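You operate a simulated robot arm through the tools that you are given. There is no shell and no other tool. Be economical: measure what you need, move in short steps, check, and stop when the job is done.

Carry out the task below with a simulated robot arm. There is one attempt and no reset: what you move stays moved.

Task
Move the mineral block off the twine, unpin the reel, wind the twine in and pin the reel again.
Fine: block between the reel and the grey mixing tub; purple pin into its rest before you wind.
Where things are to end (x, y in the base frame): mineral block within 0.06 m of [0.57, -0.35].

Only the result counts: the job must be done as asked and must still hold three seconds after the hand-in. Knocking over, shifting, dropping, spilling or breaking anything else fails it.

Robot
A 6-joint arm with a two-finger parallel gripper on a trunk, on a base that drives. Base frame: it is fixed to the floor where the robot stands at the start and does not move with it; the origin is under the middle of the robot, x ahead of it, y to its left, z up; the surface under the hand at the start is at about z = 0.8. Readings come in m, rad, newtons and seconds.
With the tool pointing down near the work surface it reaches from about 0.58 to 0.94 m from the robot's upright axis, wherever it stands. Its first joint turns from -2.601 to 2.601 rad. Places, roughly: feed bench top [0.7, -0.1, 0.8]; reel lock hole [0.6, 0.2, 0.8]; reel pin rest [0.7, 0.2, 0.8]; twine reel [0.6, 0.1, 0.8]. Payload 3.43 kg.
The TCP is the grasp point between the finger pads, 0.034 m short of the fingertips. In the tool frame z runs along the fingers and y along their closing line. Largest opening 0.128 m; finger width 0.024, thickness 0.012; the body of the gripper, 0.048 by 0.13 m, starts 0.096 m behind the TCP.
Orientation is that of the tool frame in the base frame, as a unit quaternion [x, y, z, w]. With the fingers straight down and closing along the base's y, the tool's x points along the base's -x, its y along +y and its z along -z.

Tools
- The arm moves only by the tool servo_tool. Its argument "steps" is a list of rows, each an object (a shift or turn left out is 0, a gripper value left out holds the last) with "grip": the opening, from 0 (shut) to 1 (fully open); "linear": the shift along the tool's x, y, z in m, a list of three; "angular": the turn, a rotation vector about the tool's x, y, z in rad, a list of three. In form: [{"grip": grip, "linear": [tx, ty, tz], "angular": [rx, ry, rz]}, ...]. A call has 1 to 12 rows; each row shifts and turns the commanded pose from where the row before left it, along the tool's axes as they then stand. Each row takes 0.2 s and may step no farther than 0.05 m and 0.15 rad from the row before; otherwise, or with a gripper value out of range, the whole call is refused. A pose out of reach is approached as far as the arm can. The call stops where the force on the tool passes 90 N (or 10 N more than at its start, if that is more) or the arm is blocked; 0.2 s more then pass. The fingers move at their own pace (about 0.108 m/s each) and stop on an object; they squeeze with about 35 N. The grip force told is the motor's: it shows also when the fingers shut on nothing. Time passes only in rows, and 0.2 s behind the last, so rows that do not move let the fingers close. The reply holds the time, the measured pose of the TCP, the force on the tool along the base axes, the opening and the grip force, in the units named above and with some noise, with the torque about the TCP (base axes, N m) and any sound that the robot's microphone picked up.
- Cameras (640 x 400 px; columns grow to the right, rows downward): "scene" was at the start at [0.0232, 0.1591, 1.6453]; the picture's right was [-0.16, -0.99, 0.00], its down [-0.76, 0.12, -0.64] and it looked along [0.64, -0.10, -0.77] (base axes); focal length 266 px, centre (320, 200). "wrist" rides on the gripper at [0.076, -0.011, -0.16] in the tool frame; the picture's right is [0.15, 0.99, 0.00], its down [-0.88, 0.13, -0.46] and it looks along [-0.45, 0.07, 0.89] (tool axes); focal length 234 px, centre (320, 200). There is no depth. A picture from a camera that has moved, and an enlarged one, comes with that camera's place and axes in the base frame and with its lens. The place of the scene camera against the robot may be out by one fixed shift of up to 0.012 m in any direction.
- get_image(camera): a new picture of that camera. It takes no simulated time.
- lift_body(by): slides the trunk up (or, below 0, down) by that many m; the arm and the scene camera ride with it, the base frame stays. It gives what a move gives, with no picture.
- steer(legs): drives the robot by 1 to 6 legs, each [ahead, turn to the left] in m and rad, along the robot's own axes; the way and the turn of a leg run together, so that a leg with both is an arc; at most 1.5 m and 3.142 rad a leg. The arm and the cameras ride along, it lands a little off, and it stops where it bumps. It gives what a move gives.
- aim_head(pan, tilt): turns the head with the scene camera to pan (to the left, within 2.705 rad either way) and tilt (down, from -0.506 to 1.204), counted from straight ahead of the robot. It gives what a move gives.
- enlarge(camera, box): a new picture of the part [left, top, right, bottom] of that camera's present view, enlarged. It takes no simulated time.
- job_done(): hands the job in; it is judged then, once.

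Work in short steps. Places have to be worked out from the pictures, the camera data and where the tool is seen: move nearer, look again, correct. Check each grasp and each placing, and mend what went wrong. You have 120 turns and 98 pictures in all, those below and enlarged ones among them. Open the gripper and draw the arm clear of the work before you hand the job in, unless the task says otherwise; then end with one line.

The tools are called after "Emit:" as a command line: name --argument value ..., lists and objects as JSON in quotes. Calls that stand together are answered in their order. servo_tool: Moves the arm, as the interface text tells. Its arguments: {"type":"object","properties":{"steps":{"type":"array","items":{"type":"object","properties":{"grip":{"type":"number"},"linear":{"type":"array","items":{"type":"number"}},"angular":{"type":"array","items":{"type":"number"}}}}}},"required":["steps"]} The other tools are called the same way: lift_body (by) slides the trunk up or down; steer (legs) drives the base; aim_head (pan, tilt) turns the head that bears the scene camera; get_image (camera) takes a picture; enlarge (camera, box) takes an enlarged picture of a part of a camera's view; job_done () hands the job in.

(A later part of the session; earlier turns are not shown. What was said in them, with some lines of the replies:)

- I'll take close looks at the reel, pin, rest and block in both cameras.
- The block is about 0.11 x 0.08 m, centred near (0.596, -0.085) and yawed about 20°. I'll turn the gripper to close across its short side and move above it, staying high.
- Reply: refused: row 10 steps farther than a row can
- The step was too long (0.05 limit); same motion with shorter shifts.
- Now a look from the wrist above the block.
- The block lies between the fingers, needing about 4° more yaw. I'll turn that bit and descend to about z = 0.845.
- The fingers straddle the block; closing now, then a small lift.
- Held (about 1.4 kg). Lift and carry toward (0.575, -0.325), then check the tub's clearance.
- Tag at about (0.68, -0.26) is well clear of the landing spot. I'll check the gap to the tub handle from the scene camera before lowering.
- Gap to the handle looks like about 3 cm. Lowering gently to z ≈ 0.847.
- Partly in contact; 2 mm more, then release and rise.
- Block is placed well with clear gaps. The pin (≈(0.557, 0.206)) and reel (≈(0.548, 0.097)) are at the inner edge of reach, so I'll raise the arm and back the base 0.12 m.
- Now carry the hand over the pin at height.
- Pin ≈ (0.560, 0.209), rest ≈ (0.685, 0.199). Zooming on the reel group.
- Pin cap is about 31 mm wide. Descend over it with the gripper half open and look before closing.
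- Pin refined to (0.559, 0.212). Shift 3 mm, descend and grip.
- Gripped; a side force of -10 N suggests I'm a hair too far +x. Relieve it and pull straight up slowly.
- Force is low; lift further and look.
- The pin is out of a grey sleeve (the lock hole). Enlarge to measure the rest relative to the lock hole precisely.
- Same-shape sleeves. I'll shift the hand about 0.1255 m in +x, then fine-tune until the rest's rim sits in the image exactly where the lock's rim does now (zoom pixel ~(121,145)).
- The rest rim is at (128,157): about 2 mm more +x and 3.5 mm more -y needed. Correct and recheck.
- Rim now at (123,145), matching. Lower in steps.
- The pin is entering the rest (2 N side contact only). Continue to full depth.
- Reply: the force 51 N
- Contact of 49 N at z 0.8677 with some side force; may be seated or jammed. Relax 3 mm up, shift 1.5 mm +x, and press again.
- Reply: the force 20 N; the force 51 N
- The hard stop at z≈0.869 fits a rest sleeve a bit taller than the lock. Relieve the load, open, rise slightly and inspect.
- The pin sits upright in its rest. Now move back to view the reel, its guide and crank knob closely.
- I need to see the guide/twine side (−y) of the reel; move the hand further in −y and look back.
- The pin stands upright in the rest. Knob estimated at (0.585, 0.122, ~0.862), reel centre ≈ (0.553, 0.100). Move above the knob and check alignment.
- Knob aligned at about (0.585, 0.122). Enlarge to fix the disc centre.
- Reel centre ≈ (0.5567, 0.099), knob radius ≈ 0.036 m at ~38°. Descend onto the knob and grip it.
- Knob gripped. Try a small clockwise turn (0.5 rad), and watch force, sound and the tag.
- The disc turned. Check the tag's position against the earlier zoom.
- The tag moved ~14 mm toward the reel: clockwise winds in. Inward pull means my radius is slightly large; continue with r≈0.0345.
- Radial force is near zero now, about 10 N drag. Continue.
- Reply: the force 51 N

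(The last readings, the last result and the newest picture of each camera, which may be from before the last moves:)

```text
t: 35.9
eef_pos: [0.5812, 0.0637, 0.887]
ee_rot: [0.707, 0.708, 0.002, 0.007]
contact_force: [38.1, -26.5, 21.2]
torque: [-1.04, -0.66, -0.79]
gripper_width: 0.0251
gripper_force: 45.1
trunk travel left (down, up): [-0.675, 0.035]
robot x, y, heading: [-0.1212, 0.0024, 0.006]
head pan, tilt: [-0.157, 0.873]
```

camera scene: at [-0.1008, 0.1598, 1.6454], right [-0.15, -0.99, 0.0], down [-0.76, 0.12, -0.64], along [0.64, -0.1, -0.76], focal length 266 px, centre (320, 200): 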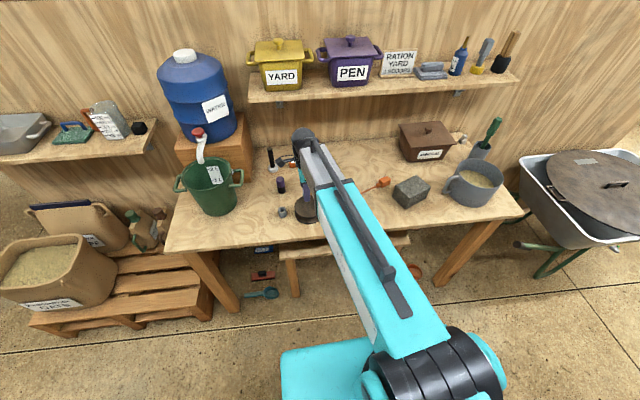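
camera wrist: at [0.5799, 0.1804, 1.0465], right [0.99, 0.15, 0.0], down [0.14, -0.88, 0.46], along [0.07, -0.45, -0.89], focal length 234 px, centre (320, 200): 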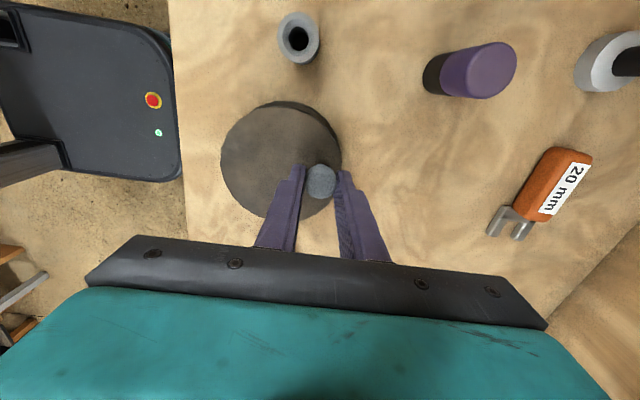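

Outward force 42 N — my circle model or the knob's slip in the grip is off. Look before moving on.

Emit:
get_image --camera "wrist"

Emit:
enlarge --camera "scene" --box '[230, 140, 430, 240]'

```text
59 pictures are left
camera wrist: at [0.5675, 0.1389, 1.0456], right [0.99, 0.15, 0.01], down [0.13, -0.88, 0.46], along [0.08, -0.46, -0.89], focal length 234 px, centre (320, 200)
```

wrist: 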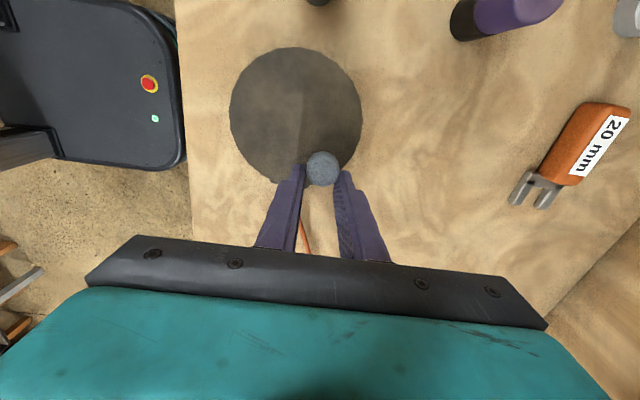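

```text
3.20 times, centred on (330, 190) of scene
camera zoom: at [-0.0961, 0.1559, 1.6459], right [-0.15, -0.99, 0.0], down [-0.76, 0.12, -0.64], along [0.63, -0.1, -0.77], focal length 851 px, centre (288, 232)
```

zoom: 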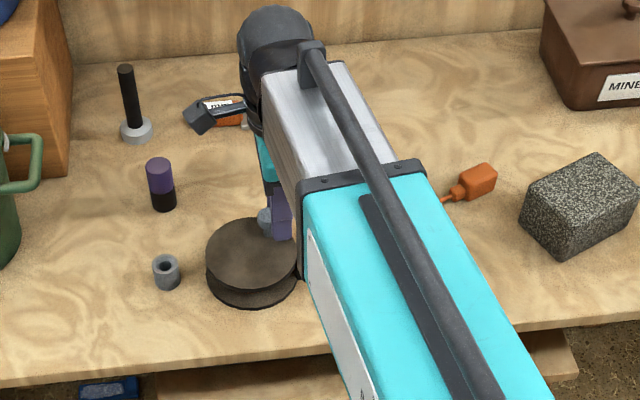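

The reel itself hasn't moved; the knob slipped along the pads (now ≈(0.581, 0.075)). Better: grip so the pads push tangentially and rotate the hand with the crank. Release, rise and turn the hand +45°.

Emit:
servo_tool --steps '[{"grip": 0.5}, {}, {"linear": [0, 0, -0.025]}, {"linear": [0, 0, -0.025]}, {"angular": [0, 0, -0.13]}, {"angular": [0, 0, -0.13]}, {"angular": [0, 0, -0.13]}, {"angular": [0, 0, -0.13]}, {"angular": [0, 0, -0.13]}, {"angular": [0, 0, -0.13]}, {}]'

Emit:
get_image --camera "wrist"

```text
t: 38.3
eef_pos: [0.5757, 0.0691, 0.9365]
ee_rot: [0.382, 0.924, 0.001, 0.0]
contact_force: [0.4, -0.9, 0.2]
torque: [-0.01, -0.03, 0.01]
gripper_width: 0.0638
gripper_force: 0.0
trunk travel left (down, up): [-0.675, 0.035]
robot x, y, heading: [-0.1229, -0.0051, 0.004]
head pan, tilt: [-0.157, 0.873]
```

```text
57 pictures are left
camera wrist: at [0.5137, 0.1144, 1.0956], right [0.59, 0.8, 0.0], down [0.72, -0.53, 0.46], along [0.37, -0.27, -0.89], focal length 234 px, centre (320, 200)
```

wrist: 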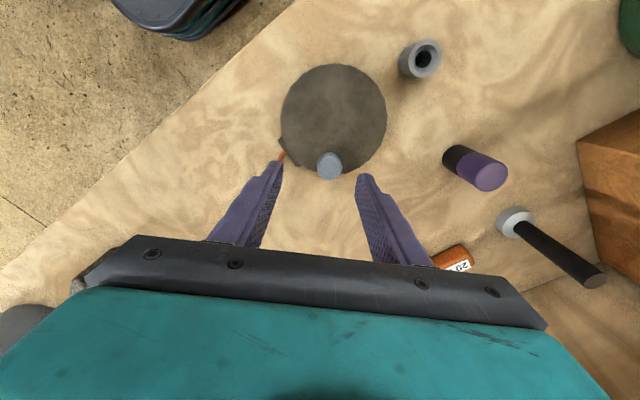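

Knob at (0.582, 0.076). Shift 9 mm along tool y, descend, grip.

Emit:
servo_tool --steps '[{"linear": [0.0003, 0.0092, 0.02]}, {"linear": [0, 0, 0.022]}, {"linear": [0, 0, 0.01]}, {}, {"grip": 0}, {}, {}]'

Emit:
get_image --camera "wrist"

```text
t: 39.9
eef_pos: [0.5808, 0.0759, 0.8846]
ee_rot: [0.383, 0.924, 0.0, 0.001]
contact_force: [1.3, 0.1, -1.7]
torque: [-0.3, -0.37, 0.0]
gripper_width: 0.0254
gripper_force: 44.7
trunk travel left (down, up): [-0.675, 0.035]
robot x, y, heading: [-0.1198, 0.0001, 0.004]
head pan, tilt: [-0.157, 0.873]
```

```text
56 pictures are left
camera wrist: at [0.5193, 0.1213, 1.0436], right [0.6, 0.8, 0.0], down [0.71, -0.53, 0.46], along [0.37, -0.27, -0.89], focal length 234 px, centre (320, 200)
```

wrist: 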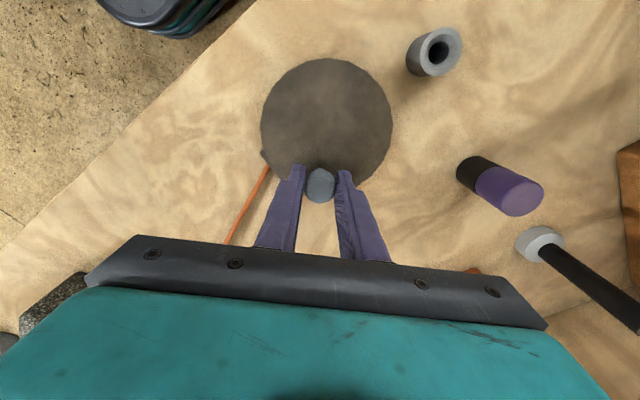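

Gripped cleanly. Crank 6 rows (0.9 rad) clockwise, rotating with it.

Emit:
servo_tool --steps '[{"linear": [0.0004, -0.0053, 0], "angular": [0, 0, 0.15]}, {"linear": [0.0004, -0.0053, 0], "angular": [0, 0, 0.15]}, {"linear": [0.0004, -0.0053, 0], "angular": [0, 0, 0.15]}, {"linear": [0.0004, -0.0053, 0], "angular": [0, 0, 0.15]}, {"linear": [0.0004, -0.0053, 0], "angular": [0, 0, 0.15]}, {"linear": [0.0004, -0.0053, 0], "angular": [0, 0, 0.15]}, {}]'

Emit:
get_image --camera "wrist"

```text
t: 41.5
eef_pos: [0.5507, 0.0652, 0.8835]
ee_rot: [0.747, 0.665, 0.0, -0.001]
contact_force: [-3.5, -0.6, 5.4]
torque: [0.12, 0.1, 0.12]
gripper_width: 0.0255
gripper_force: 45.3
trunk travel left (down, up): [-0.675, 0.035]
robot x, y, heading: [-0.1179, 0.0015, -0.002]
head pan, tilt: [-0.157, 0.873]
```

```text
55 pictures are left
camera wrist: at [0.5492, 0.1419, 1.0436], right [1.0, 0.03, 0.0], down [0.03, -0.89, 0.46], along [0.01, -0.46, -0.89], focal length 234 px, centre (320, 200)
```

wrist: 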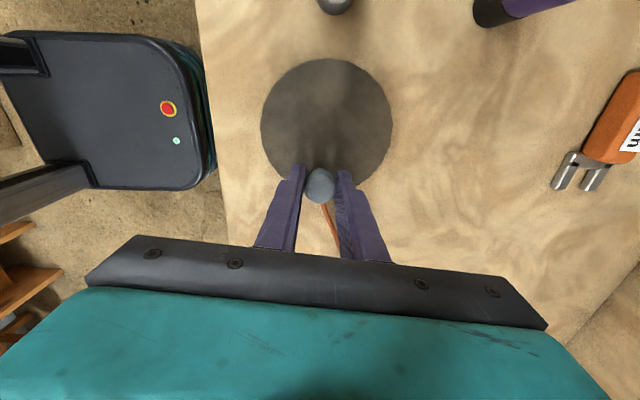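

Works perfectly, forces are tiny. Continue 1.8 rad.

Emit:
servo_tool --steps '[{"linear": [0.0004, -0.0053, 0], "angular": [0, 0, 0.15]}, {"linear": [0.0004, -0.0053, 0], "angular": [0, 0, 0.15]}, {"linear": [0.0004, -0.0053, 0], "angular": [0, 0, 0.15]}, {"linear": [0.0004, -0.0053, 0], "angular": [0, 0, 0.15]}, {"linear": [0.0004, -0.0053, 0], "angular": [0, 0, 0.15]}, {"linear": [0.0004, -0.0053, 0], "angular": [0, 0, 0.15]}, {"linear": [0.0004, -0.0053, 0], "angular": [0, 0, 0.15]}, {"linear": [0.0004, -0.0053, 0], "angular": [0, 0, 0.15]}, {"linear": [0.0004, -0.0053, 0], "angular": [0, 0, 0.15]}, {"linear": [0.0004, -0.0053, 0], "angular": [0, 0, 0.15]}]'

Emit:
get_image --camera "wrist"

Emit:
get_image --camera "scene"

```text
t: 43.7
eef_pos: [0.5227, 0.0833, 0.8837]
ee_rot: [0.991, 0.132, 0.0, -0.002]
contact_force: [-8.6, 11.3, 1.3]
torque: [0.25, 0.26, 0.52]
gripper_width: 0.0256
gripper_force: 44.7
out of reach, approached as far as the arm can: row 8, 9, 10
trunk travel left (down, up): [-0.675, 0.035]
robot x, y, heading: [-0.118, 0.0025, -0.002]
head pan, tilt: [-0.157, 0.873]
```

```text
54 pictures are left
camera wrist: at [0.5936, 0.1126, 1.0437], right [0.4, -0.92, 0.0], down [-0.82, -0.36, 0.45], along [-0.42, -0.18, -0.89], focal length 234 px, centre (320, 200)
```

wrist: 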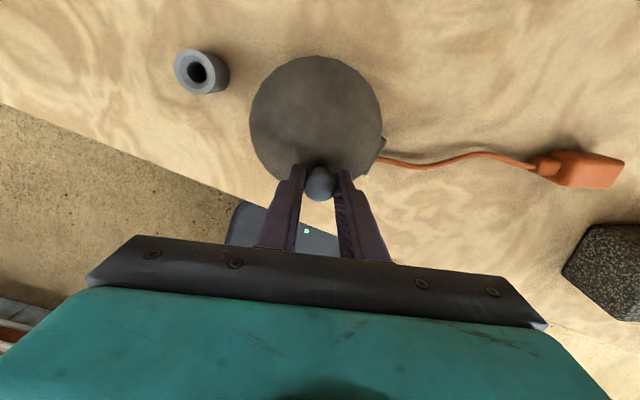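

```text
53 pictures are left
camera scene: at [-0.0995, 0.1603, 1.6452], right [-0.15, -0.99, 0.0], down [-0.76, 0.12, -0.64], along [0.64, -0.1, -0.77], focal length 266 px, centre (320, 200)
```

scene: 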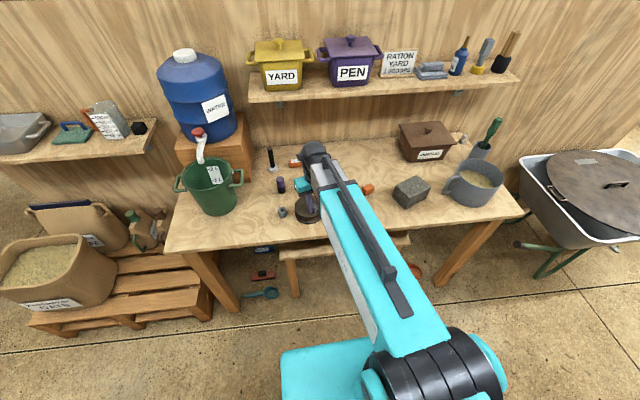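

About 0.185 m of twine remains. The wrist limit is near this yaw, so release, rise, turn the hand back ~180° and regrasp.

Emit:
servo_tool --steps '[{"grip": 0.5}, {}, {"linear": [0, 0, -0.03]}, {"linear": [0, 0, -0.02]}, {"angular": [0, 0, -0.15]}, {"angular": [0, 0, -0.15]}, {"angular": [0, 0, -0.15]}, {"angular": [0, 0, -0.15]}, {"angular": [0, 0, -0.15]}, {"angular": [0, 0, -0.15]}, {"angular": [0, 0, -0.15]}, {"angular": [0, 0, -0.15]}]'

Emit:
servo_tool --steps '[{"angular": [0, 0, -0.15]}, {"angular": [0, 0, -0.15]}, {"angular": [0, 0, -0.15]}, {"angular": [0, 0, -0.15]}, {"angular": [0, 0, -0.15]}, {"angular": [0, 0, -0.15]}, {"angular": [0, 0, -0.15]}, {"angular": [0, 0, -0.15]}, {"angular": [0, 0, -0.15]}, {"angular": [0, 0, -0.15]}, {"angular": [0, 0, -0.15]}, {"angular": [0, 0, -0.15]}]'

Emit:
get_image --camera "wrist"

```text
t: 46.3
eef_pos: [0.524, 0.0816, 0.9343]
ee_rot: [0.742, 0.67, 0.001, -0.002]
contact_force: [0.3, 0.2, -0.1]
torque: [0.0, 0.0, -0.01]
gripper_width: 0.064
gripper_force: 0.1
trunk travel left (down, up): [-0.675, 0.035]
robot x, y, heading: [-0.1231, 0.0027, 0.003]
head pan, tilt: [-0.157, 0.873]
```

```text
t: 48.9
eef_pos: [0.5236, 0.0832, 0.934]
ee_rot: [-0.063, 0.998, 0.003, 0.0]
contact_force: [0.1, -0.1, 0.2]
torque: [-0.02, 0.0, -0.03]
gripper_width: 0.0638
gripper_force: 0.2
trunk travel left (down, up): [-0.675, 0.035]
robot x, y, heading: [-0.1195, 0.0, 0.002]
head pan, tilt: [-0.157, 0.873]
```

```text
52 pictures are left
camera wrist: at [0.4503, 0.0602, 1.0929], right [-0.27, 0.96, 0.0], down [0.86, 0.24, 0.46], along [0.44, 0.13, -0.89], focal length 234 px, centre (320, 200)
```

wrist: 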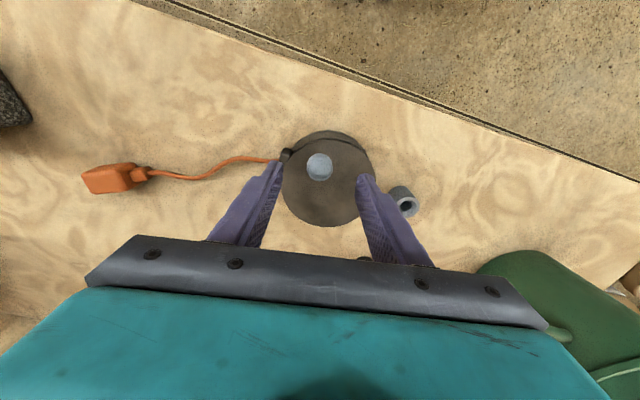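

Knob at about (0.5255, 0.082), φ≈209°. Turn 0.375 rad more so closing is tangential, descend and grip.

Emit:
servo_tool --steps '[{"angular": [0, 0, -0.125]}, {"angular": [0, 0, -0.125]}, {"angular": [0, 0, -0.125]}, {"linear": [-0.001, -0.002, 0.02]}, {"linear": [0, 0, 0.02]}, {"linear": [0, 0, 0.01]}, {}, {"grip": 0}, {}, {}]'

Emit:
get_image --camera "wrist"

```text
t: 51.1
eef_pos: [0.5243, 0.0814, 0.8825]
ee_rot: [-0.246, 0.969, 0.002, 0.0]
contact_force: [-1.7, 0.0, -2.5]
torque: [0.11, -0.18, 0.0]
gripper_width: 0.0252
gripper_force: 45.4
trunk travel left (down, up): [-0.675, 0.035]
robot x, y, heading: [-0.12, 0.001, 0.004]
head pan, tilt: [-0.157, 0.873]
```

```text
51 pictures are left
camera wrist: at [0.4635, 0.0346, 1.0426], right [-0.6, 0.8, 0.0], down [0.71, 0.53, 0.46], along [0.36, 0.28, -0.89], focal length 234 px, centre (320, 200)
```

wrist: 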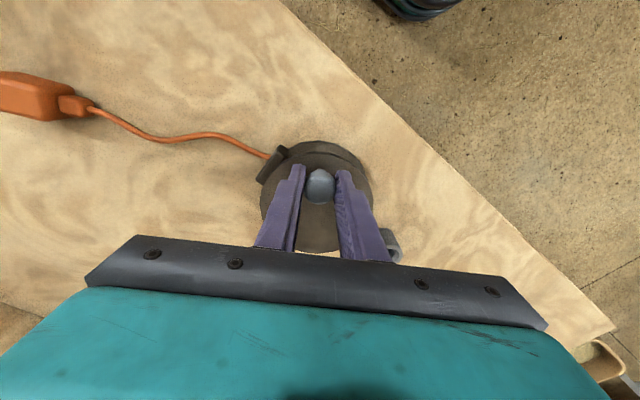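

Gripped. Crank on (tool x now outward, so +y steps), 12 rows.

Emit:
servo_tool --steps '[{"linear": [-0.0004, 0.0053, 0], "angular": [0, 0, 0.15]}, {"linear": [-0.0004, 0.0053, 0], "angular": [0, 0, 0.15]}, {"linear": [-0.0004, 0.0053, 0], "angular": [0, 0, 0.15]}, {"linear": [-0.0004, 0.0053, 0], "angular": [0, 0, 0.15]}, {"linear": [-0.0004, 0.0053, 0], "angular": [0, 0, 0.15]}, {"linear": [-0.0004, 0.0053, 0], "angular": [0, 0, 0.15]}, {"linear": [-0.0004, 0.0053, 0], "angular": [0, 0, 0.15]}, {"linear": [-0.0004, 0.0053, 0], "angular": [0, 0, 0.15]}, {"linear": [-0.0004, 0.0053, 0], "angular": [0, 0, 0.15]}, {"linear": [-0.0004, 0.0053, 0], "angular": [0, 0, 0.15]}, {"linear": [-0.0004, 0.0053, 0], "angular": [0, 0, 0.15]}, {"linear": [-0.0004, 0.0053, 0], "angular": [0, 0, 0.15]}]'

Emit:
get_image --camera "wrist"

Emit:
enlarge --camera "scene" --box '[230, 140, 430, 240]'

```text
t: 53.7
eef_pos: [0.5492, 0.1347, 0.884]
ee_rot: [0.607, 0.795, 0.003, -0.002]
contact_force: [-5.1, 22.4, -13.9]
torque: [-0.15, 0.06, 0.03]
gripper_width: 0.0255
gripper_force: 45.1
trunk travel left (down, up): [-0.675, 0.035]
robot x, y, heading: [-0.1231, 0.0056, -0.004]
head pan, tilt: [-0.157, 0.873]
```

```text
50 pictures are left
camera wrist: at [0.5176, 0.2027, 1.0438], right [0.92, 0.4, 0.0], down [0.36, -0.82, 0.45], along [0.18, -0.41, -0.89], focal length 234 px, centre (320, 200)
```

wrist: 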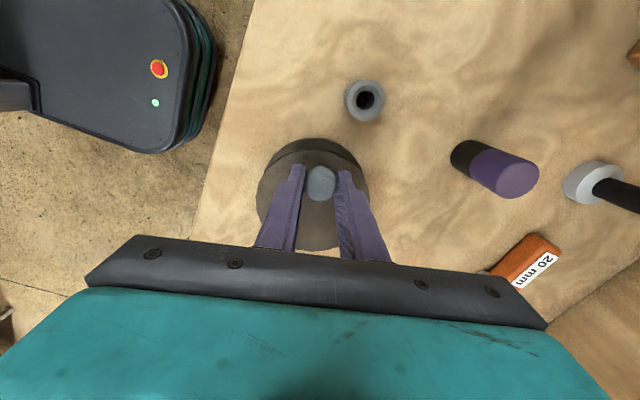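

```text
3.20 times, centred on (330, 190) of scene
camera zoom: at [-0.0977, 0.1619, 1.645], right [-0.15, -0.99, 0.0], down [-0.76, 0.12, -0.64], along [0.64, -0.1, -0.77], focal length 851 px, centre (288, 232)
```

zoom: 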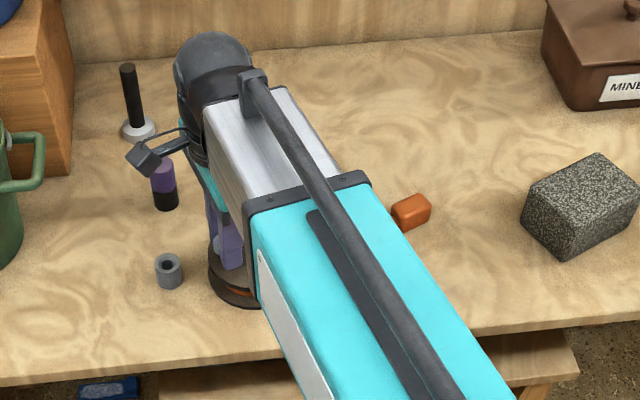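

Twine is wrapping on the drum. Nudge 1.5 mm outward and crank 9 more rows.

Emit:
servo_tool --steps '[{"linear": [0.0011, 0.0053, 0], "angular": [0, 0, 0.15]}, {"linear": [-0.0004, 0.0053, 0], "angular": [0, 0, 0.15]}, {"linear": [-0.0004, 0.0053, 0], "angular": [0, 0, 0.15]}, {"linear": [-0.0004, 0.0053, 0], "angular": [0, 0, 0.15]}, {"linear": [-0.0004, 0.0053, 0], "angular": [0, 0, 0.15]}, {"linear": [-0.0004, 0.0053, 0], "angular": [0, 0, 0.15]}, {"linear": [-0.0004, 0.0053, 0], "angular": [0, 0, 0.15]}, {"linear": [-0.0004, 0.0053, 0], "angular": [0, 0, 0.15]}, {"linear": [-0.0004, 0.0053, 0], "angular": [0, 0, 0.15]}]'

Emit:
get_image --camera "wrist"

```text
t: 55.7
eef_pos: [0.5865, 0.1157, 0.8841]
ee_rot: [0.97, 0.242, 0.0, -0.002]
contact_force: [-10.6, -2.9, -2.7]
torque: [0.25, -0.47, -0.03]
gripper_width: 0.0254
gripper_force: 45.7
trunk travel left (down, up): [-0.675, 0.035]
robot x, y, heading: [-0.1206, 0.0007, -0.0]
head pan, tilt: [-0.157, 0.873]
```

```text
48 pictures are left
camera wrist: at [0.6487, 0.1596, 1.0434], right [0.59, -0.81, 0.0], down [-0.72, -0.53, 0.46], along [-0.37, -0.27, -0.89], focal length 234 px, centre (320, 200)
```

wrist: 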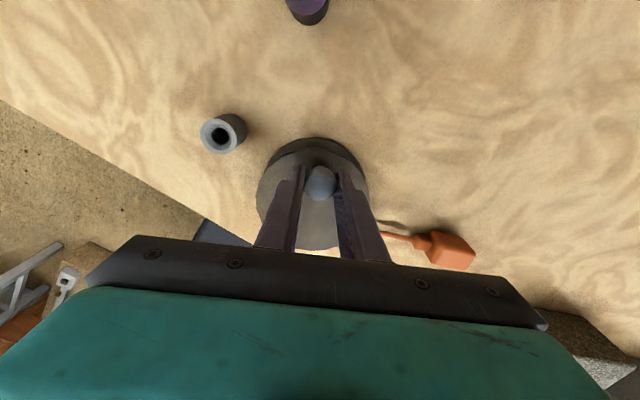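

About 0.07 m of twine remains. Release, rise, turn back 180° and regrasp for the last ~2 rad.

Emit:
servo_tool --steps '[{"grip": 0.5}, {}, {"linear": [0, 0, -0.03]}, {"linear": [0, 0, -0.02]}, {"angular": [0, 0, -0.15]}, {"angular": [0, 0, -0.15]}, {"angular": [0, 0, -0.15]}, {"angular": [0, 0, -0.15]}, {"angular": [0, 0, -0.15]}, {"angular": [0, 0, -0.15]}, {"angular": [0, 0, -0.15]}, {"angular": [0, 0, -0.15]}]'

Emit:
servo_tool --steps '[{"angular": [0, 0, -0.15]}, {"angular": [0, 0, -0.15]}, {"angular": [0, 0, -0.15]}, {"angular": [0, 0, -0.15]}, {"angular": [0, 0, -0.15]}, {"angular": [0, 0, -0.15]}, {"angular": [0, 0, -0.15]}, {"angular": [0, 0, -0.15]}, {"angular": [0, 0, -0.15]}, {"angular": [0, 0, -0.15]}, {"angular": [0, 0, -0.15]}, {"angular": [0, 0, -0.15]}]'

Emit:
get_image --camera "wrist"

```text
t: 58.3
eef_pos: [0.5877, 0.1163, 0.9333]
ee_rot: [0.663, 0.749, 0.002, -0.002]
contact_force: [-0.6, -0.6, -0.9]
torque: [0.0, -0.01, 0.02]
gripper_width: 0.0643
gripper_force: 0.1
trunk travel left (down, up): [-0.675, 0.035]
robot x, y, heading: [-0.1242, -0.0016, 0.006]
head pan, tilt: [-0.157, 0.873]
```

```text
t: 60.9
eef_pos: [0.5874, 0.1156, 0.9341]
ee_rot: [-0.175, 0.985, 0.003, 0.0]
contact_force: [0.9, 0.4, -0.4]
torque: [0.02, 0.0, 0.0]
gripper_width: 0.0641
gripper_force: 0.1
trunk travel left (down, up): [-0.675, 0.035]
robot x, y, heading: [-0.1244, -0.0002, 0.001]
head pan, tilt: [-0.157, 0.873]
```

```text
47 pictures are left
camera wrist: at [0.5206, 0.0778, 1.0925], right [-0.48, 0.88, 0.0], down [0.78, 0.42, 0.46], along [0.4, 0.22, -0.89], focal length 234 px, centre (320, 200)
```

wrist: 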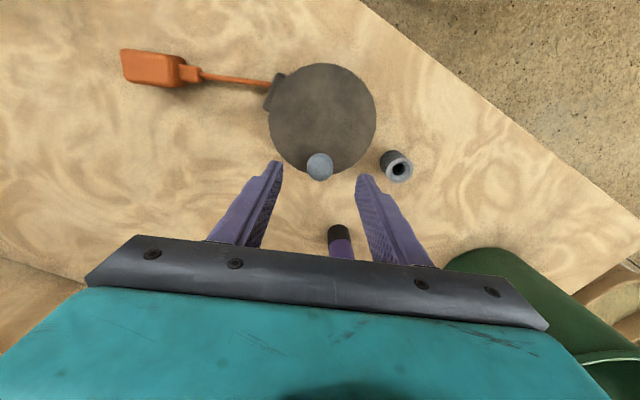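

Knob at (0.589, 0.115). Trim yaw, descend, grip.

Emit:
servo_tool --steps '[{"angular": [0, 0, -0.1]}, {"linear": [-0.0013, -0.0015, 0.02]}, {"linear": [0, 0, 0.02]}, {"linear": [0, 0, 0.01]}, {}, {"grip": 0}, {}, {}]'

Emit:
servo_tool --steps '[{"linear": [0.0004, -0.0053, 0], "angular": [0, 0, 0.15]}, {"linear": [0.0004, -0.0053, 0], "angular": [0, 0, 0.15]}, {"linear": [0.0004, -0.0053, 0], "angular": [0, 0, 0.15]}, {"linear": [0.0004, -0.0053, 0], "angular": [0, 0, 0.15]}, {"linear": [0.0004, -0.0053, 0], "angular": [0, 0, 0.15]}, {"linear": [0.0004, -0.0053, 0], "angular": [0, 0, 0.15]}, {"linear": [0.0004, -0.0053, 0], "angular": [0, 0, 0.15]}, {"linear": [0.0004, -0.0053, 0], "angular": [0, 0, 0.15]}]'

Emit:
get_image --camera "wrist"

```text
t: 62.7
eef_pos: [0.5905, 0.1127, 0.8828]
ee_rot: [-0.221, 0.975, 0.002, 0.0]
contact_force: [-0.7, 2.0, -3.0]
torque: [0.25, -0.41, -0.04]
gripper_width: 0.0253
gripper_force: 44.9
trunk travel left (down, up): [-0.675, 0.035]
robot x, y, heading: [-0.1209, 0.0015, 0.003]
head pan, tilt: [-0.157, 0.873]
```

```text
t: 64.5
eef_pos: [0.583, 0.074, 0.8831]
ee_rot: [0.368, 0.93, 0.002, -0.002]
contact_force: [-7.3, -7.8, -14.3]
torque: [-0.21, -0.07, 0.44]
gripper_width: 0.0256
gripper_force: 44.9
trunk travel left (down, up): [-0.675, 0.035]
robot x, y, heading: [-0.123, -0.0008, 0.004]
head pan, tilt: [-0.157, 0.873]
```

```text
46 pictures are left
camera wrist: at [0.5205, 0.1169, 1.0432], right [0.57, 0.82, 0.0], down [0.73, -0.51, 0.45], along [0.37, -0.26, -0.89], focal length 234 px, centre (320, 200)
```

wrist: 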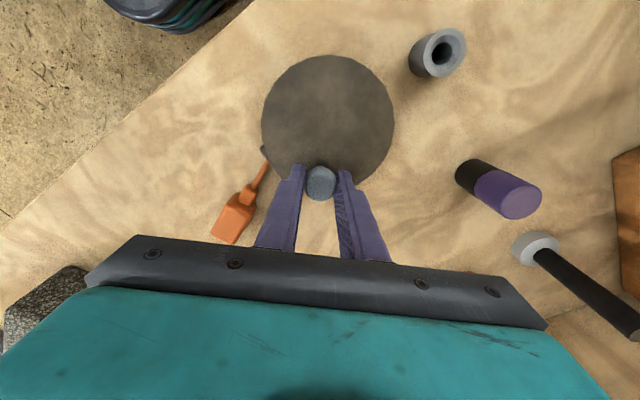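

Tag neck is ~2-3 cm from the guide. Crank 4 more rows, watching force.

Emit:
servo_tool --steps '[{"linear": [0.0004, -0.0053, 0], "angular": [0, 0, 0.15]}, {"linear": [0.0004, -0.0053, 0], "angular": [0, 0, 0.15]}, {"linear": [0.0004, -0.0053, 0], "angular": [0, 0, 0.15]}, {"linear": [0.0004, -0.0053, 0], "angular": [0, 0, 0.15]}, {}]'

Emit:
enlarge --camera "wrist" --box '[200, 80, 440, 260]'

Emit:
enlarge --camera "scene" --box '[230, 140, 430, 240]'

```text
t: 65.7
eef_pos: [0.5651, 0.0639, 0.8843]
ee_rot: [0.627, 0.779, 0.003, -0.001]
contact_force: [-4.3, -8.6, -5.9]
torque: [-0.04, 0.13, 0.22]
gripper_width: 0.0256
gripper_force: 45.3
trunk travel left (down, up): [-0.675, 0.035]
robot x, y, heading: [-0.1227, -0.0012, 0.003]
head pan, tilt: [-0.157, 0.873]
```

```text
2.22 times, centred on (320, 170) of wrist
camera zoom: at [0.5383, 0.1347, 1.0434], right [0.93, 0.36, 0.0], down [0.32, -0.83, 0.45], along [0.16, -0.42, -0.89], focal length 520 px, centre (320, 267)
```

zoom: 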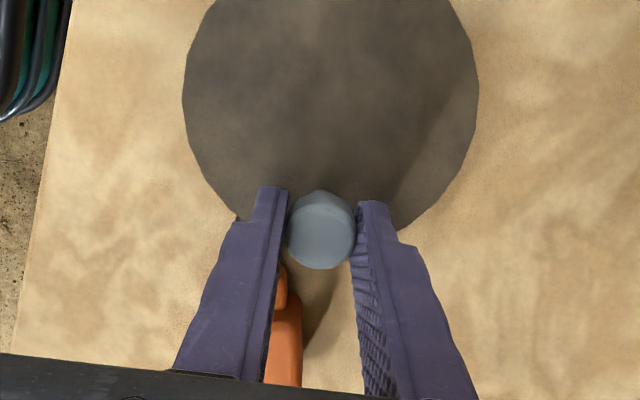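

```text
3.20 times, centred on (330, 190) of scene
camera zoom: at [-0.0984, 0.1583, 1.6455], right [-0.15, -0.99, 0.0], down [-0.76, 0.12, -0.64], along [0.64, -0.1, -0.77], focal length 851 px, centre (288, 232)
```

zoom: 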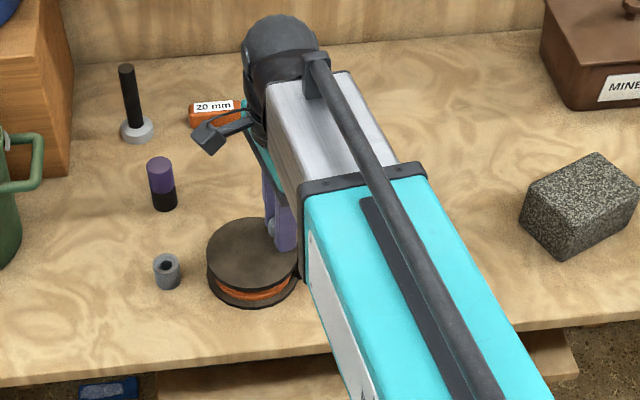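

Nearly in. Two more rows and read the force.

Emit:
servo_tool --steps '[{"linear": [0.0004, -0.0053, 0], "angular": [0, 0, 0.15]}, {"linear": [0.0004, -0.0053, 0], "angular": [0, 0, 0.15]}, {}]'

Emit:
enlarge --camera "wrist" --box '[200, 80, 440, 260]'

```text
t: 66.5
eef_pos: [0.5547, 0.0629, 0.8837]
ee_rot: [0.736, 0.677, 0.001, -0.001]
contact_force: [-3.3, -13.2, -3.2]
torque: [0.17, 0.01, 0.07]
gripper_width: 0.0254
gripper_force: 44.9
trunk travel left (down, up): [-0.675, 0.035]
robot x, y, heading: [-0.1223, 0.0006, -0.003]
head pan, tilt: [-0.157, 0.873]
```

```text
2.22 times, centred on (320, 170) of wrist
camera zoom: at [0.5496, 0.1385, 1.0434], right [1.0, 0.06, 0.0], down [0.06, -0.89, 0.45], along [0.03, -0.45, -0.89], focal length 520 px, centre (320, 267)
```

zoom: 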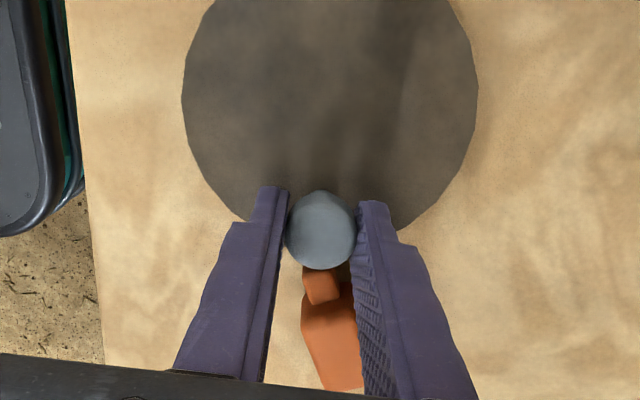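

Drag still low. Continue 3 more rows until I see or feel the stop.

Emit:
servo_tool --steps '[{"linear": [0.0002, -0.0053, 0], "angular": [0, 0, 0.15]}, {"linear": [0.0004, -0.0053, 0], "angular": [0, 0, 0.15]}, {"linear": [0.0004, -0.0053, 0], "angular": [0, 0, 0.15]}, {}]'

Emit:
get_image --camera "wrist"

```text
t: 67.5
eef_pos: [0.5379, 0.0671, 0.8844]
ee_rot: [0.868, 0.497, 0.001, -0.001]
contact_force: [-1.7, -17.6, 6.7]
torque: [0.18, -0.21, -0.27]
gripper_width: 0.0252
gripper_force: 44.7
trunk travel left (down, up): [-0.675, 0.035]
robot x, y, heading: [-0.1203, -0.0024, 0.002]
head pan, tilt: [-0.157, 0.873]
```

```text
42 pictures are left
camera wrist: at [0.5668, 0.1374, 1.0434], right [0.93, -0.38, 0.0], down [-0.34, -0.83, 0.45], along [-0.17, -0.42, -0.89], focal length 234 px, centre (320, 200)
```

wrist: 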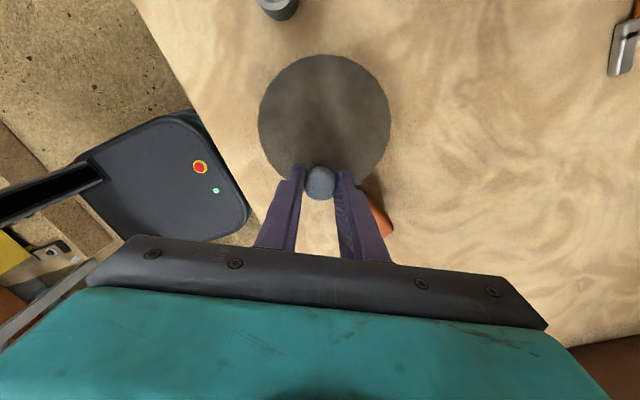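

Still turning easily. Three more rows to bring the tag into view past the finger.

Emit:
servo_tool --steps '[{"linear": [0.0002, -0.0053, 0], "angular": [0, 0, 0.15]}, {"linear": [0.0003, -0.0053, 0], "angular": [0, 0, 0.15]}, {"linear": [0.0004, -0.0053, 0], "angular": [0, 0, 0.15]}, {}]'

Emit:
enlarge --camera "wrist" --box '[200, 40, 520, 260]'

```text
t: 68.5
eef_pos: [0.5266, 0.0792, 0.8836]
ee_rot: [0.957, 0.29, 0.0, -0.004]
contact_force: [-17.3, -12.1, 4.4]
torque: [0.12, -0.17, -0.04]
gripper_width: 0.0254
gripper_force: 45.0
trunk travel left (down, up): [-0.675, 0.035]
robot x, y, heading: [-0.1208, -0.0005, -0.001]
head pan, tilt: [-0.157, 0.873]
```

```text
1.82 times, centred on (360, 150) of wrist
camera zoom: at [0.5825, 0.1286, 1.0432], right [0.67, -0.74, -0.01], down [-0.66, -0.6, 0.45], along [-0.34, -0.3, -0.89], focal length 426 px, centre (247, 291)
```

zoom: 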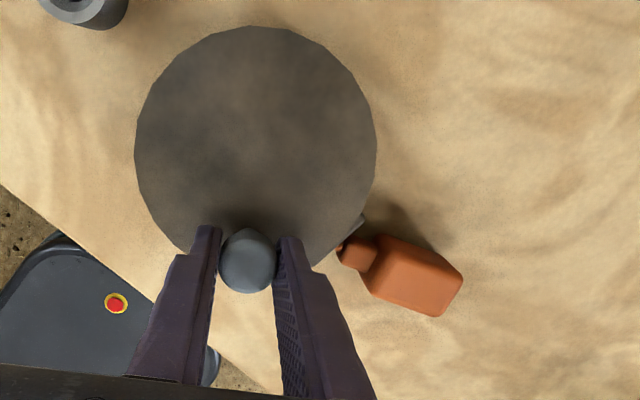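

The tag's neck has reached the guide: the twine is in. Release, rise and inspect.

Emit:
servo_tool --steps '[{"grip": 0.5}, {}, {"linear": [0, 0, -0.03]}, {"linear": [0, 0, -0.04]}, {"linear": [0, 0, -0.02]}, {}]'

Emit:
get_image --camera "wrist"

```text
t: 69.9
eef_pos: [0.528, 0.0777, 0.973]
ee_rot: [0.956, 0.292, -0.001, -0.002]
contact_force: [-0.4, 0.7, -0.6]
torque: [0.02, -0.02, 0.02]
gripper_width: 0.064
gripper_force: 0.0
trunk travel left (down, up): [-0.675, 0.035]
robot x, y, heading: [-0.1234, 0.0016, 0.005]
head pan, tilt: [-0.157, 0.873]
```

```text
40 pictures are left
camera wrist: at [0.585, 0.1296, 1.1321], right [0.67, -0.74, 0.0], down [-0.66, -0.6, 0.45], along [-0.34, -0.3, -0.89], focal length 234 px, centre (320, 200)
```

wrist: 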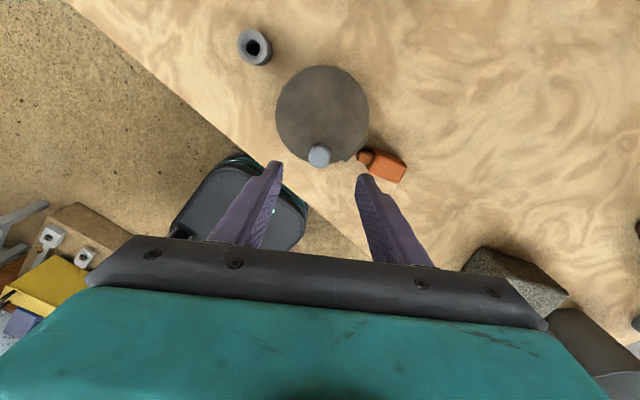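

Now turn the hand back to the earlier pin orientation and move over the pin in its rest.

Emit:
servo_tool --steps '[{"angular": [0, 0, -0.1404]}, {"angular": [0, 0, -0.1404]}, {"angular": [0, 0, -0.1404]}, {"angular": [0, 0, -0.1404]}, {"angular": [0, 0, -0.1404]}, {"angular": [0, 0, -0.1404]}, {"angular": [0, 0, -0.1404]}, {"linear": [0.0261, 0.0318, 0]}, {"linear": [0.0261, 0.0318, 0]}, {"linear": [0.0261, 0.0318, 0]}, {"linear": [0.0261, 0.0318, 0]}, {"linear": [0.0261, 0.0318, 0]}]'

Emit:
get_image --camera "wrist"

Emit:
enlarge --camera "scene" --box '[230, 140, 430, 240]'

```text
t: 72.5
eef_pos: [0.6863, 0.2089, 0.9718]
ee_rot: [0.706, 0.708, 0.001, -0.002]
contact_force: [0.5, -0.5, 0.5]
torque: [0.0, 0.0, -0.03]
gripper_width: 0.064
gripper_force: 0.0
trunk travel left (down, up): [-0.675, 0.035]
robot x, y, heading: [-0.1213, -0.0047, -0.0]
head pan, tilt: [-0.157, 0.873]
```

```text
39 pictures are left
camera wrist: at [0.6758, 0.2835, 1.1319], right [0.99, 0.15, 0.0], down [0.13, -0.88, 0.45], along [0.07, -0.45, -0.89], focal length 234 px, centre (320, 200)
```

wrist: 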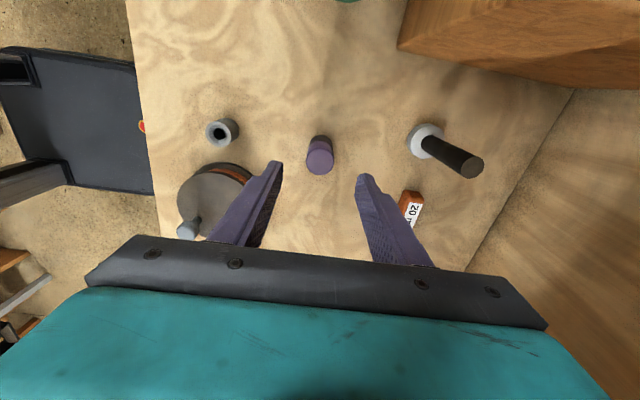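

```text
3.20 times, centred on (330, 190) of scene
camera zoom: at [-0.098, 0.1594, 1.6453], right [-0.15, -0.99, 0.0], down [-0.76, 0.12, -0.64], along [0.64, -0.1, -0.77], focal length 851 px, centre (288, 232)
```

zoom: 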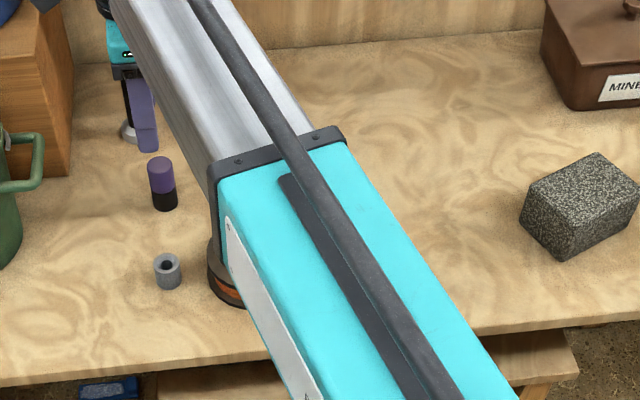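

Aligned with the pin. Descend to z≈0.870 and grip.

Emit:
servo_tool --steps '[{"linear": [0, 0, 0.04]}, {"linear": [0, 0, 0.03]}, {"linear": [0, 0, 0.02]}, {"linear": [0, 0, 0.012]}, {}, {"grip": 0}, {}, {}]'

Emit:
enlarge --camera "wrist" --box '[240, 110, 400, 260]'

```text
t: 74.3
eef_pos: [0.6877, 0.2094, 0.8718]
ee_rot: [0.707, 0.708, 0.002, -0.002]
contact_force: [4.9, -0.9, 1.2]
torque: [-0.01, -0.18, 0.03]
gripper_width: 0.0312
gripper_force: 35.3
trunk travel left (down, up): [-0.675, 0.035]
robot x, y, heading: [-0.1224, 0.0032, 0.004]
head pan, tilt: [-0.157, 0.873]
```

```text
2.67 times, centred on (320, 185) of wrist
camera zoom: at [0.6757, 0.2845, 1.0307], right [0.99, 0.15, 0.0], down [0.13, -0.88, 0.45], along [0.07, -0.45, -0.89], focal length 624 px, centre (320, 240)
```

zoom: 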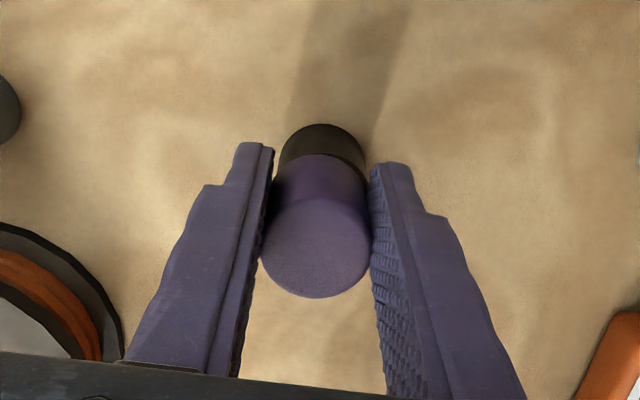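

Held. Lift 0.085 m straight up, then carry to the lock hole.

Emit:
servo_tool --steps '[{"linear": [0, 0, -0.01]}, {"linear": [0, 0, -0.015]}, {"linear": [0, 0, -0.03]}, {"linear": [0, 0, -0.03]}, {"linear": [0.0014, -0.0425, 0]}, {"linear": [0.0014, -0.0425, 0]}, {"linear": [0.0014, -0.0425, 0]}, {}]'

Emit:
enlarge --camera "wrist" --box '[290, 120, 450, 220]'

```text
t: 76.1
eef_pos: [0.5562, 0.2136, 0.9588]
ee_rot: [0.706, 0.708, 0.001, -0.001]
contact_force: [-0.4, 0.0, -1.7]
torque: [0.01, 0.0, 0.0]
gripper_width: 0.0314
gripper_force: 34.6
trunk travel left (down, up): [-0.675, 0.035]
robot x, y, heading: [-0.1186, 0.0, 0.005]
head pan, tilt: [-0.157, 0.873]
```

```text
4.00 times, centred on (370, 170) of wrist
camera zoom: at [0.5455, 0.2888, 1.1186], right [0.99, 0.15, 0.0], down [0.13, -0.88, 0.45], along [0.07, -0.45, -0.89], focal length 937 px, centre (120, 320)
```

zoom: 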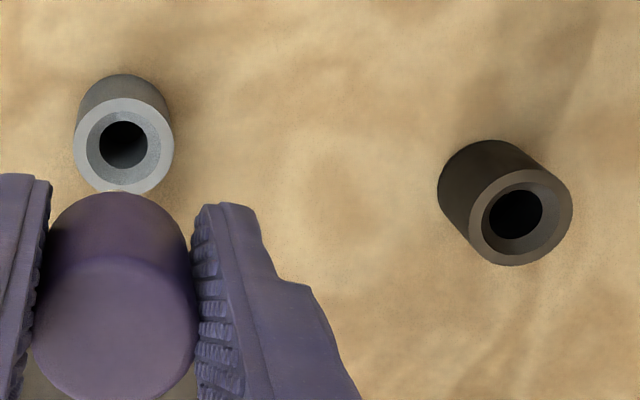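

Rim at (124,146) with the cap shifted equally — alignment matches the original. Lower in.

Emit:
servo_tool --steps '[{"linear": [0, 0, 0.03]}, {"linear": [0, 0, 0.025]}, {"linear": [0, 0, 0.01]}, {"linear": [0, 0, 0.01]}, {}]'

Emit:
enlarge --camera "wrist" --box '[240, 110, 400, 260]'

```text
t: 77.3
eef_pos: [0.5589, 0.2141, 0.8807]
ee_rot: [0.706, 0.708, 0.002, -0.002]
contact_force: [0.3, 0.0, -1.0]
torque: [0.03, 0.0, 0.03]
gripper_width: 0.0311
gripper_force: 35.0
trunk travel left (down, up): [-0.675, 0.035]
robot x, y, heading: [-0.1224, -0.001, 0.005]
head pan, tilt: [-0.157, 0.873]
```

```text
2.67 times, centred on (320, 185) of wrist
camera zoom: at [0.5478, 0.2887, 1.0414], right [0.99, 0.15, 0.0], down [0.13, -0.88, 0.45], along [0.07, -0.45, -0.89], focal length 624 px, centre (320, 240)
```

zoom: 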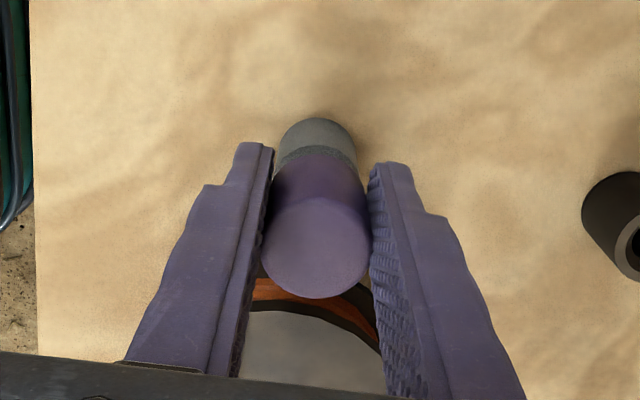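

No contact, axis in line. Continue slowly to the seat.

Emit:
servo_tool --steps '[{"linear": [0, 0, 0.006]}, {"linear": [0, 0, 0.006]}, {"linear": [0, 0, 0.004]}, {}]'

```text
t: 78.3
eef_pos: [0.5583, 0.2135, 0.8692]
ee_rot: [0.707, 0.708, 0.003, 0.0]
contact_force: [4.6, 0.3, 30.2]
torque: [-0.18, 0.25, 0.07]
gripper_width: 0.0306
gripper_force: 34.6
trunk travel left (down, up): [-0.675, 0.035]
robot x, y, heading: [-0.1232, -0.0024, 0.003]
head pan, tilt: [-0.157, 0.873]
```

Contact 30 N at z 0.869. Check visually whether the cap is seated on the sleeve.

Emit:
enlarge --camera "wrist" --box '[280, 130, 360, 230]'

Emit:
enlarge --camera "scene" --box '[250, 170, 330, 230]'

```text
4.00 times, centred on (320, 180) of wrist
camera zoom: at [0.5465, 0.2885, 1.0289], right [0.99, 0.15, 0.01], down [0.13, -0.88, 0.45], along [0.07, -0.45, -0.89], focal length 937 px, centre (320, 280)
```

zoom: 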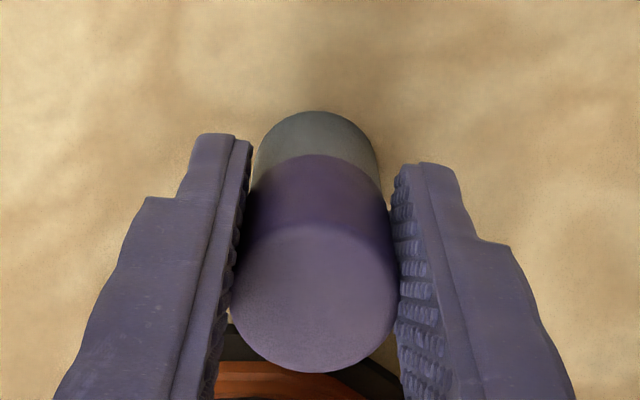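

```text
6.67 times, centred on (290, 200) of scene
camera zoom: at [-0.101, 0.1583, 1.6459], right [-0.15, -0.99, 0.0], down [-0.76, 0.12, -0.64], along [0.64, -0.1, -0.76], focal length 1774 px, centre (520, 200)
```

zoom: 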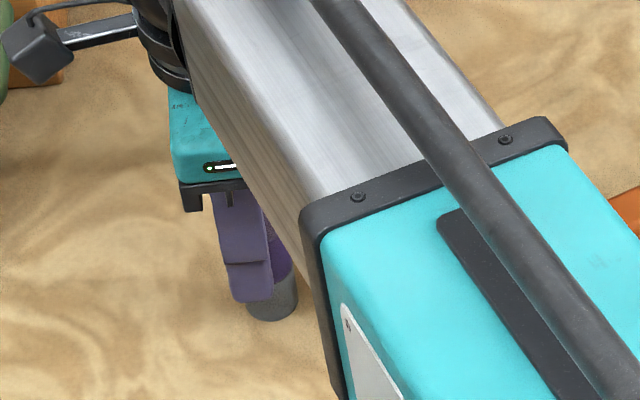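

Cap top height (~0.881) matches its original seated height and it's flush on the sleeve. Relieve, open and rise.

Emit:
servo_tool --steps '[{"linear": [0, 0, -0.004]}, {}, {"grip": 0.5}, {}, {"linear": [0, 0, -0.03]}, {"linear": [0, 0, -0.04]}, {"linear": [0, 0, -0.04]}, {}]'

Emit:
get_image --camera "wrist"

```text
t: 80.1
eef_pos: [0.5579, 0.2136, 0.9795]
ee_rot: [0.707, 0.708, 0.0, -0.002]
contact_force: [0.8, 0.6, 0.3]
torque: [-0.02, -0.02, -0.02]
gripper_width: 0.0643
gripper_force: 0.1
trunk travel left (down, up): [-0.675, 0.035]
robot x, y, heading: [-0.1196, 0.003, 0.001]
head pan, tilt: [-0.157, 0.873]
```

```text
32 pictures are left
camera wrist: at [0.5464, 0.2874, 1.1395], right [0.99, 0.15, 0.0], down [0.13, -0.88, 0.45], along [0.07, -0.45, -0.89], focal length 234 px, centre (320, 200)
```

wrist: 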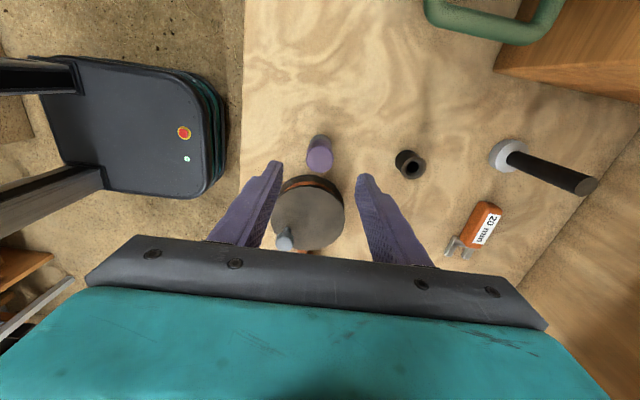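

Pin is in the lock hole. Raise the arm well clear to the middle and take a final check of the whole bench.

Emit:
servo_tool --steps '[{"linear": [0, 0, -0.045]}, {"linear": [0, 0, -0.045]}, {"linear": [0, 0, -0.045]}, {"linear": [-0.045, 0, -0.01]}, {"linear": [-0.045, 0, 0]}, {"linear": [-0.045, 0, 0]}, {"linear": [-0.045, 0, 0]}, {"linear": [-0.045, 0, 0]}, {}]'

Emit:
enlarge --camera "scene" --box '[230, 140, 430, 240]'

Emit:
get_image --camera "scene"

Emit:
get_image --camera "wrist"

```text
t: 82.1
eef_pos: [0.5604, -0.011, 1.1274]
ee_rot: [0.706, 0.708, 0.001, -0.001]
contact_force: [0.0, -0.2, 0.4]
torque: [0.0, -0.02, 0.04]
gripper_width: 0.0641
gripper_force: 0.0
trunk travel left (down, up): [-0.675, 0.035]
robot x, y, heading: [-0.1214, -0.0021, 0.004]
head pan, tilt: [-0.157, 0.873]
```

```text
3.20 times, centred on (330, 190) of scene
camera zoom: at [-0.0985, 0.1591, 1.6453], right [-0.15, -0.99, 0.0], down [-0.76, 0.12, -0.64], along [0.64, -0.1, -0.77], focal length 851 px, centre (288, 232)
```

zoom: 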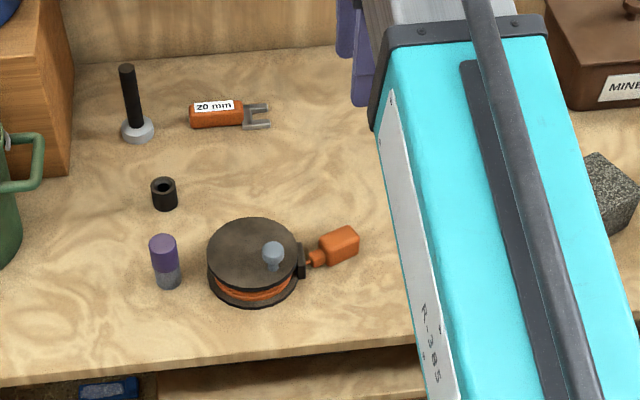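

```text
30 pictures are left
camera scene: at [-0.0985, 0.1591, 1.6453], right [-0.15, -0.99, 0.0], down [-0.76, 0.12, -0.64], along [0.64, -0.1, -0.77], focal length 266 px, centre (320, 200)
```

scene: 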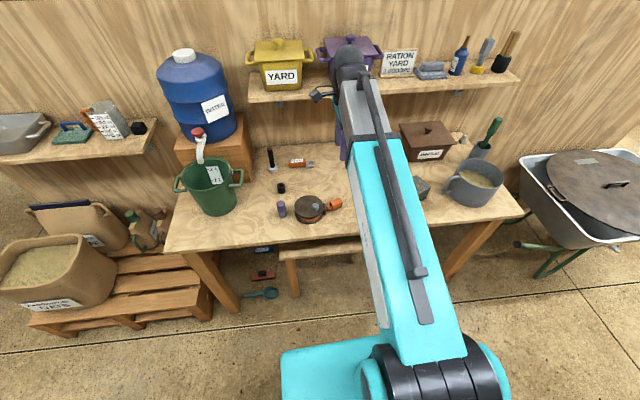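

```text
29 pictures are left
camera wrist: at [0.5488, 0.0632, 1.2853], right [0.99, 0.15, 0.0], down [0.13, -0.88, 0.45], along [0.07, -0.45, -0.89], focal length 234 px, centre (320, 200)
```

wrist: 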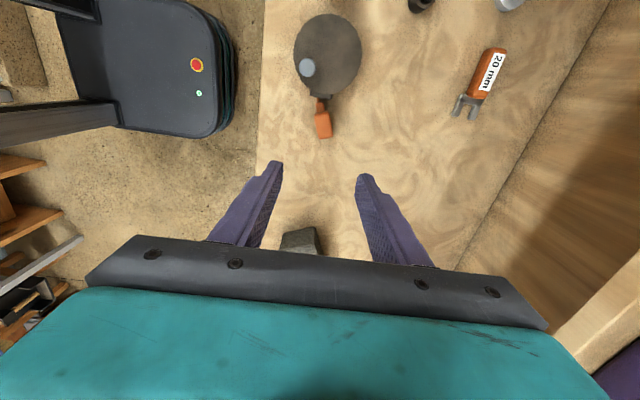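

Everything looks right: twine wound with the tag at the guide, pin in the lock hole, block at ≈(0.567, -0.321). Open the gripper fully and let things settle.

Emit:
servo_tool --steps '[{"grip": 1}, {}, {}, {}]'

Emit:
job_done

```text
t: 83.1
eef_pos: [0.5604, -0.0121, 1.1259]
ee_rot: [0.707, 0.708, 0.002, -0.001]
contact_force: [-0.3, 0.6, 1.2]
torque: [0.01, -0.01, 0.02]
gripper_width: 0.128
gripper_force: 0.1
trunk travel left (down, up): [-0.675, 0.035]
robot x, y, heading: [-0.1208, 0.0, 0.004]
head pan, tilt: [-0.157, 0.873]
```

```text
The job is handed in.
```

I moved the mineral block off the twine to about (0.567, -0.321), put the purple pin in its rest, wound the twine in until its tag met the reel's guide, and pinned the reel again; nothing else looked moved in the last pictures.
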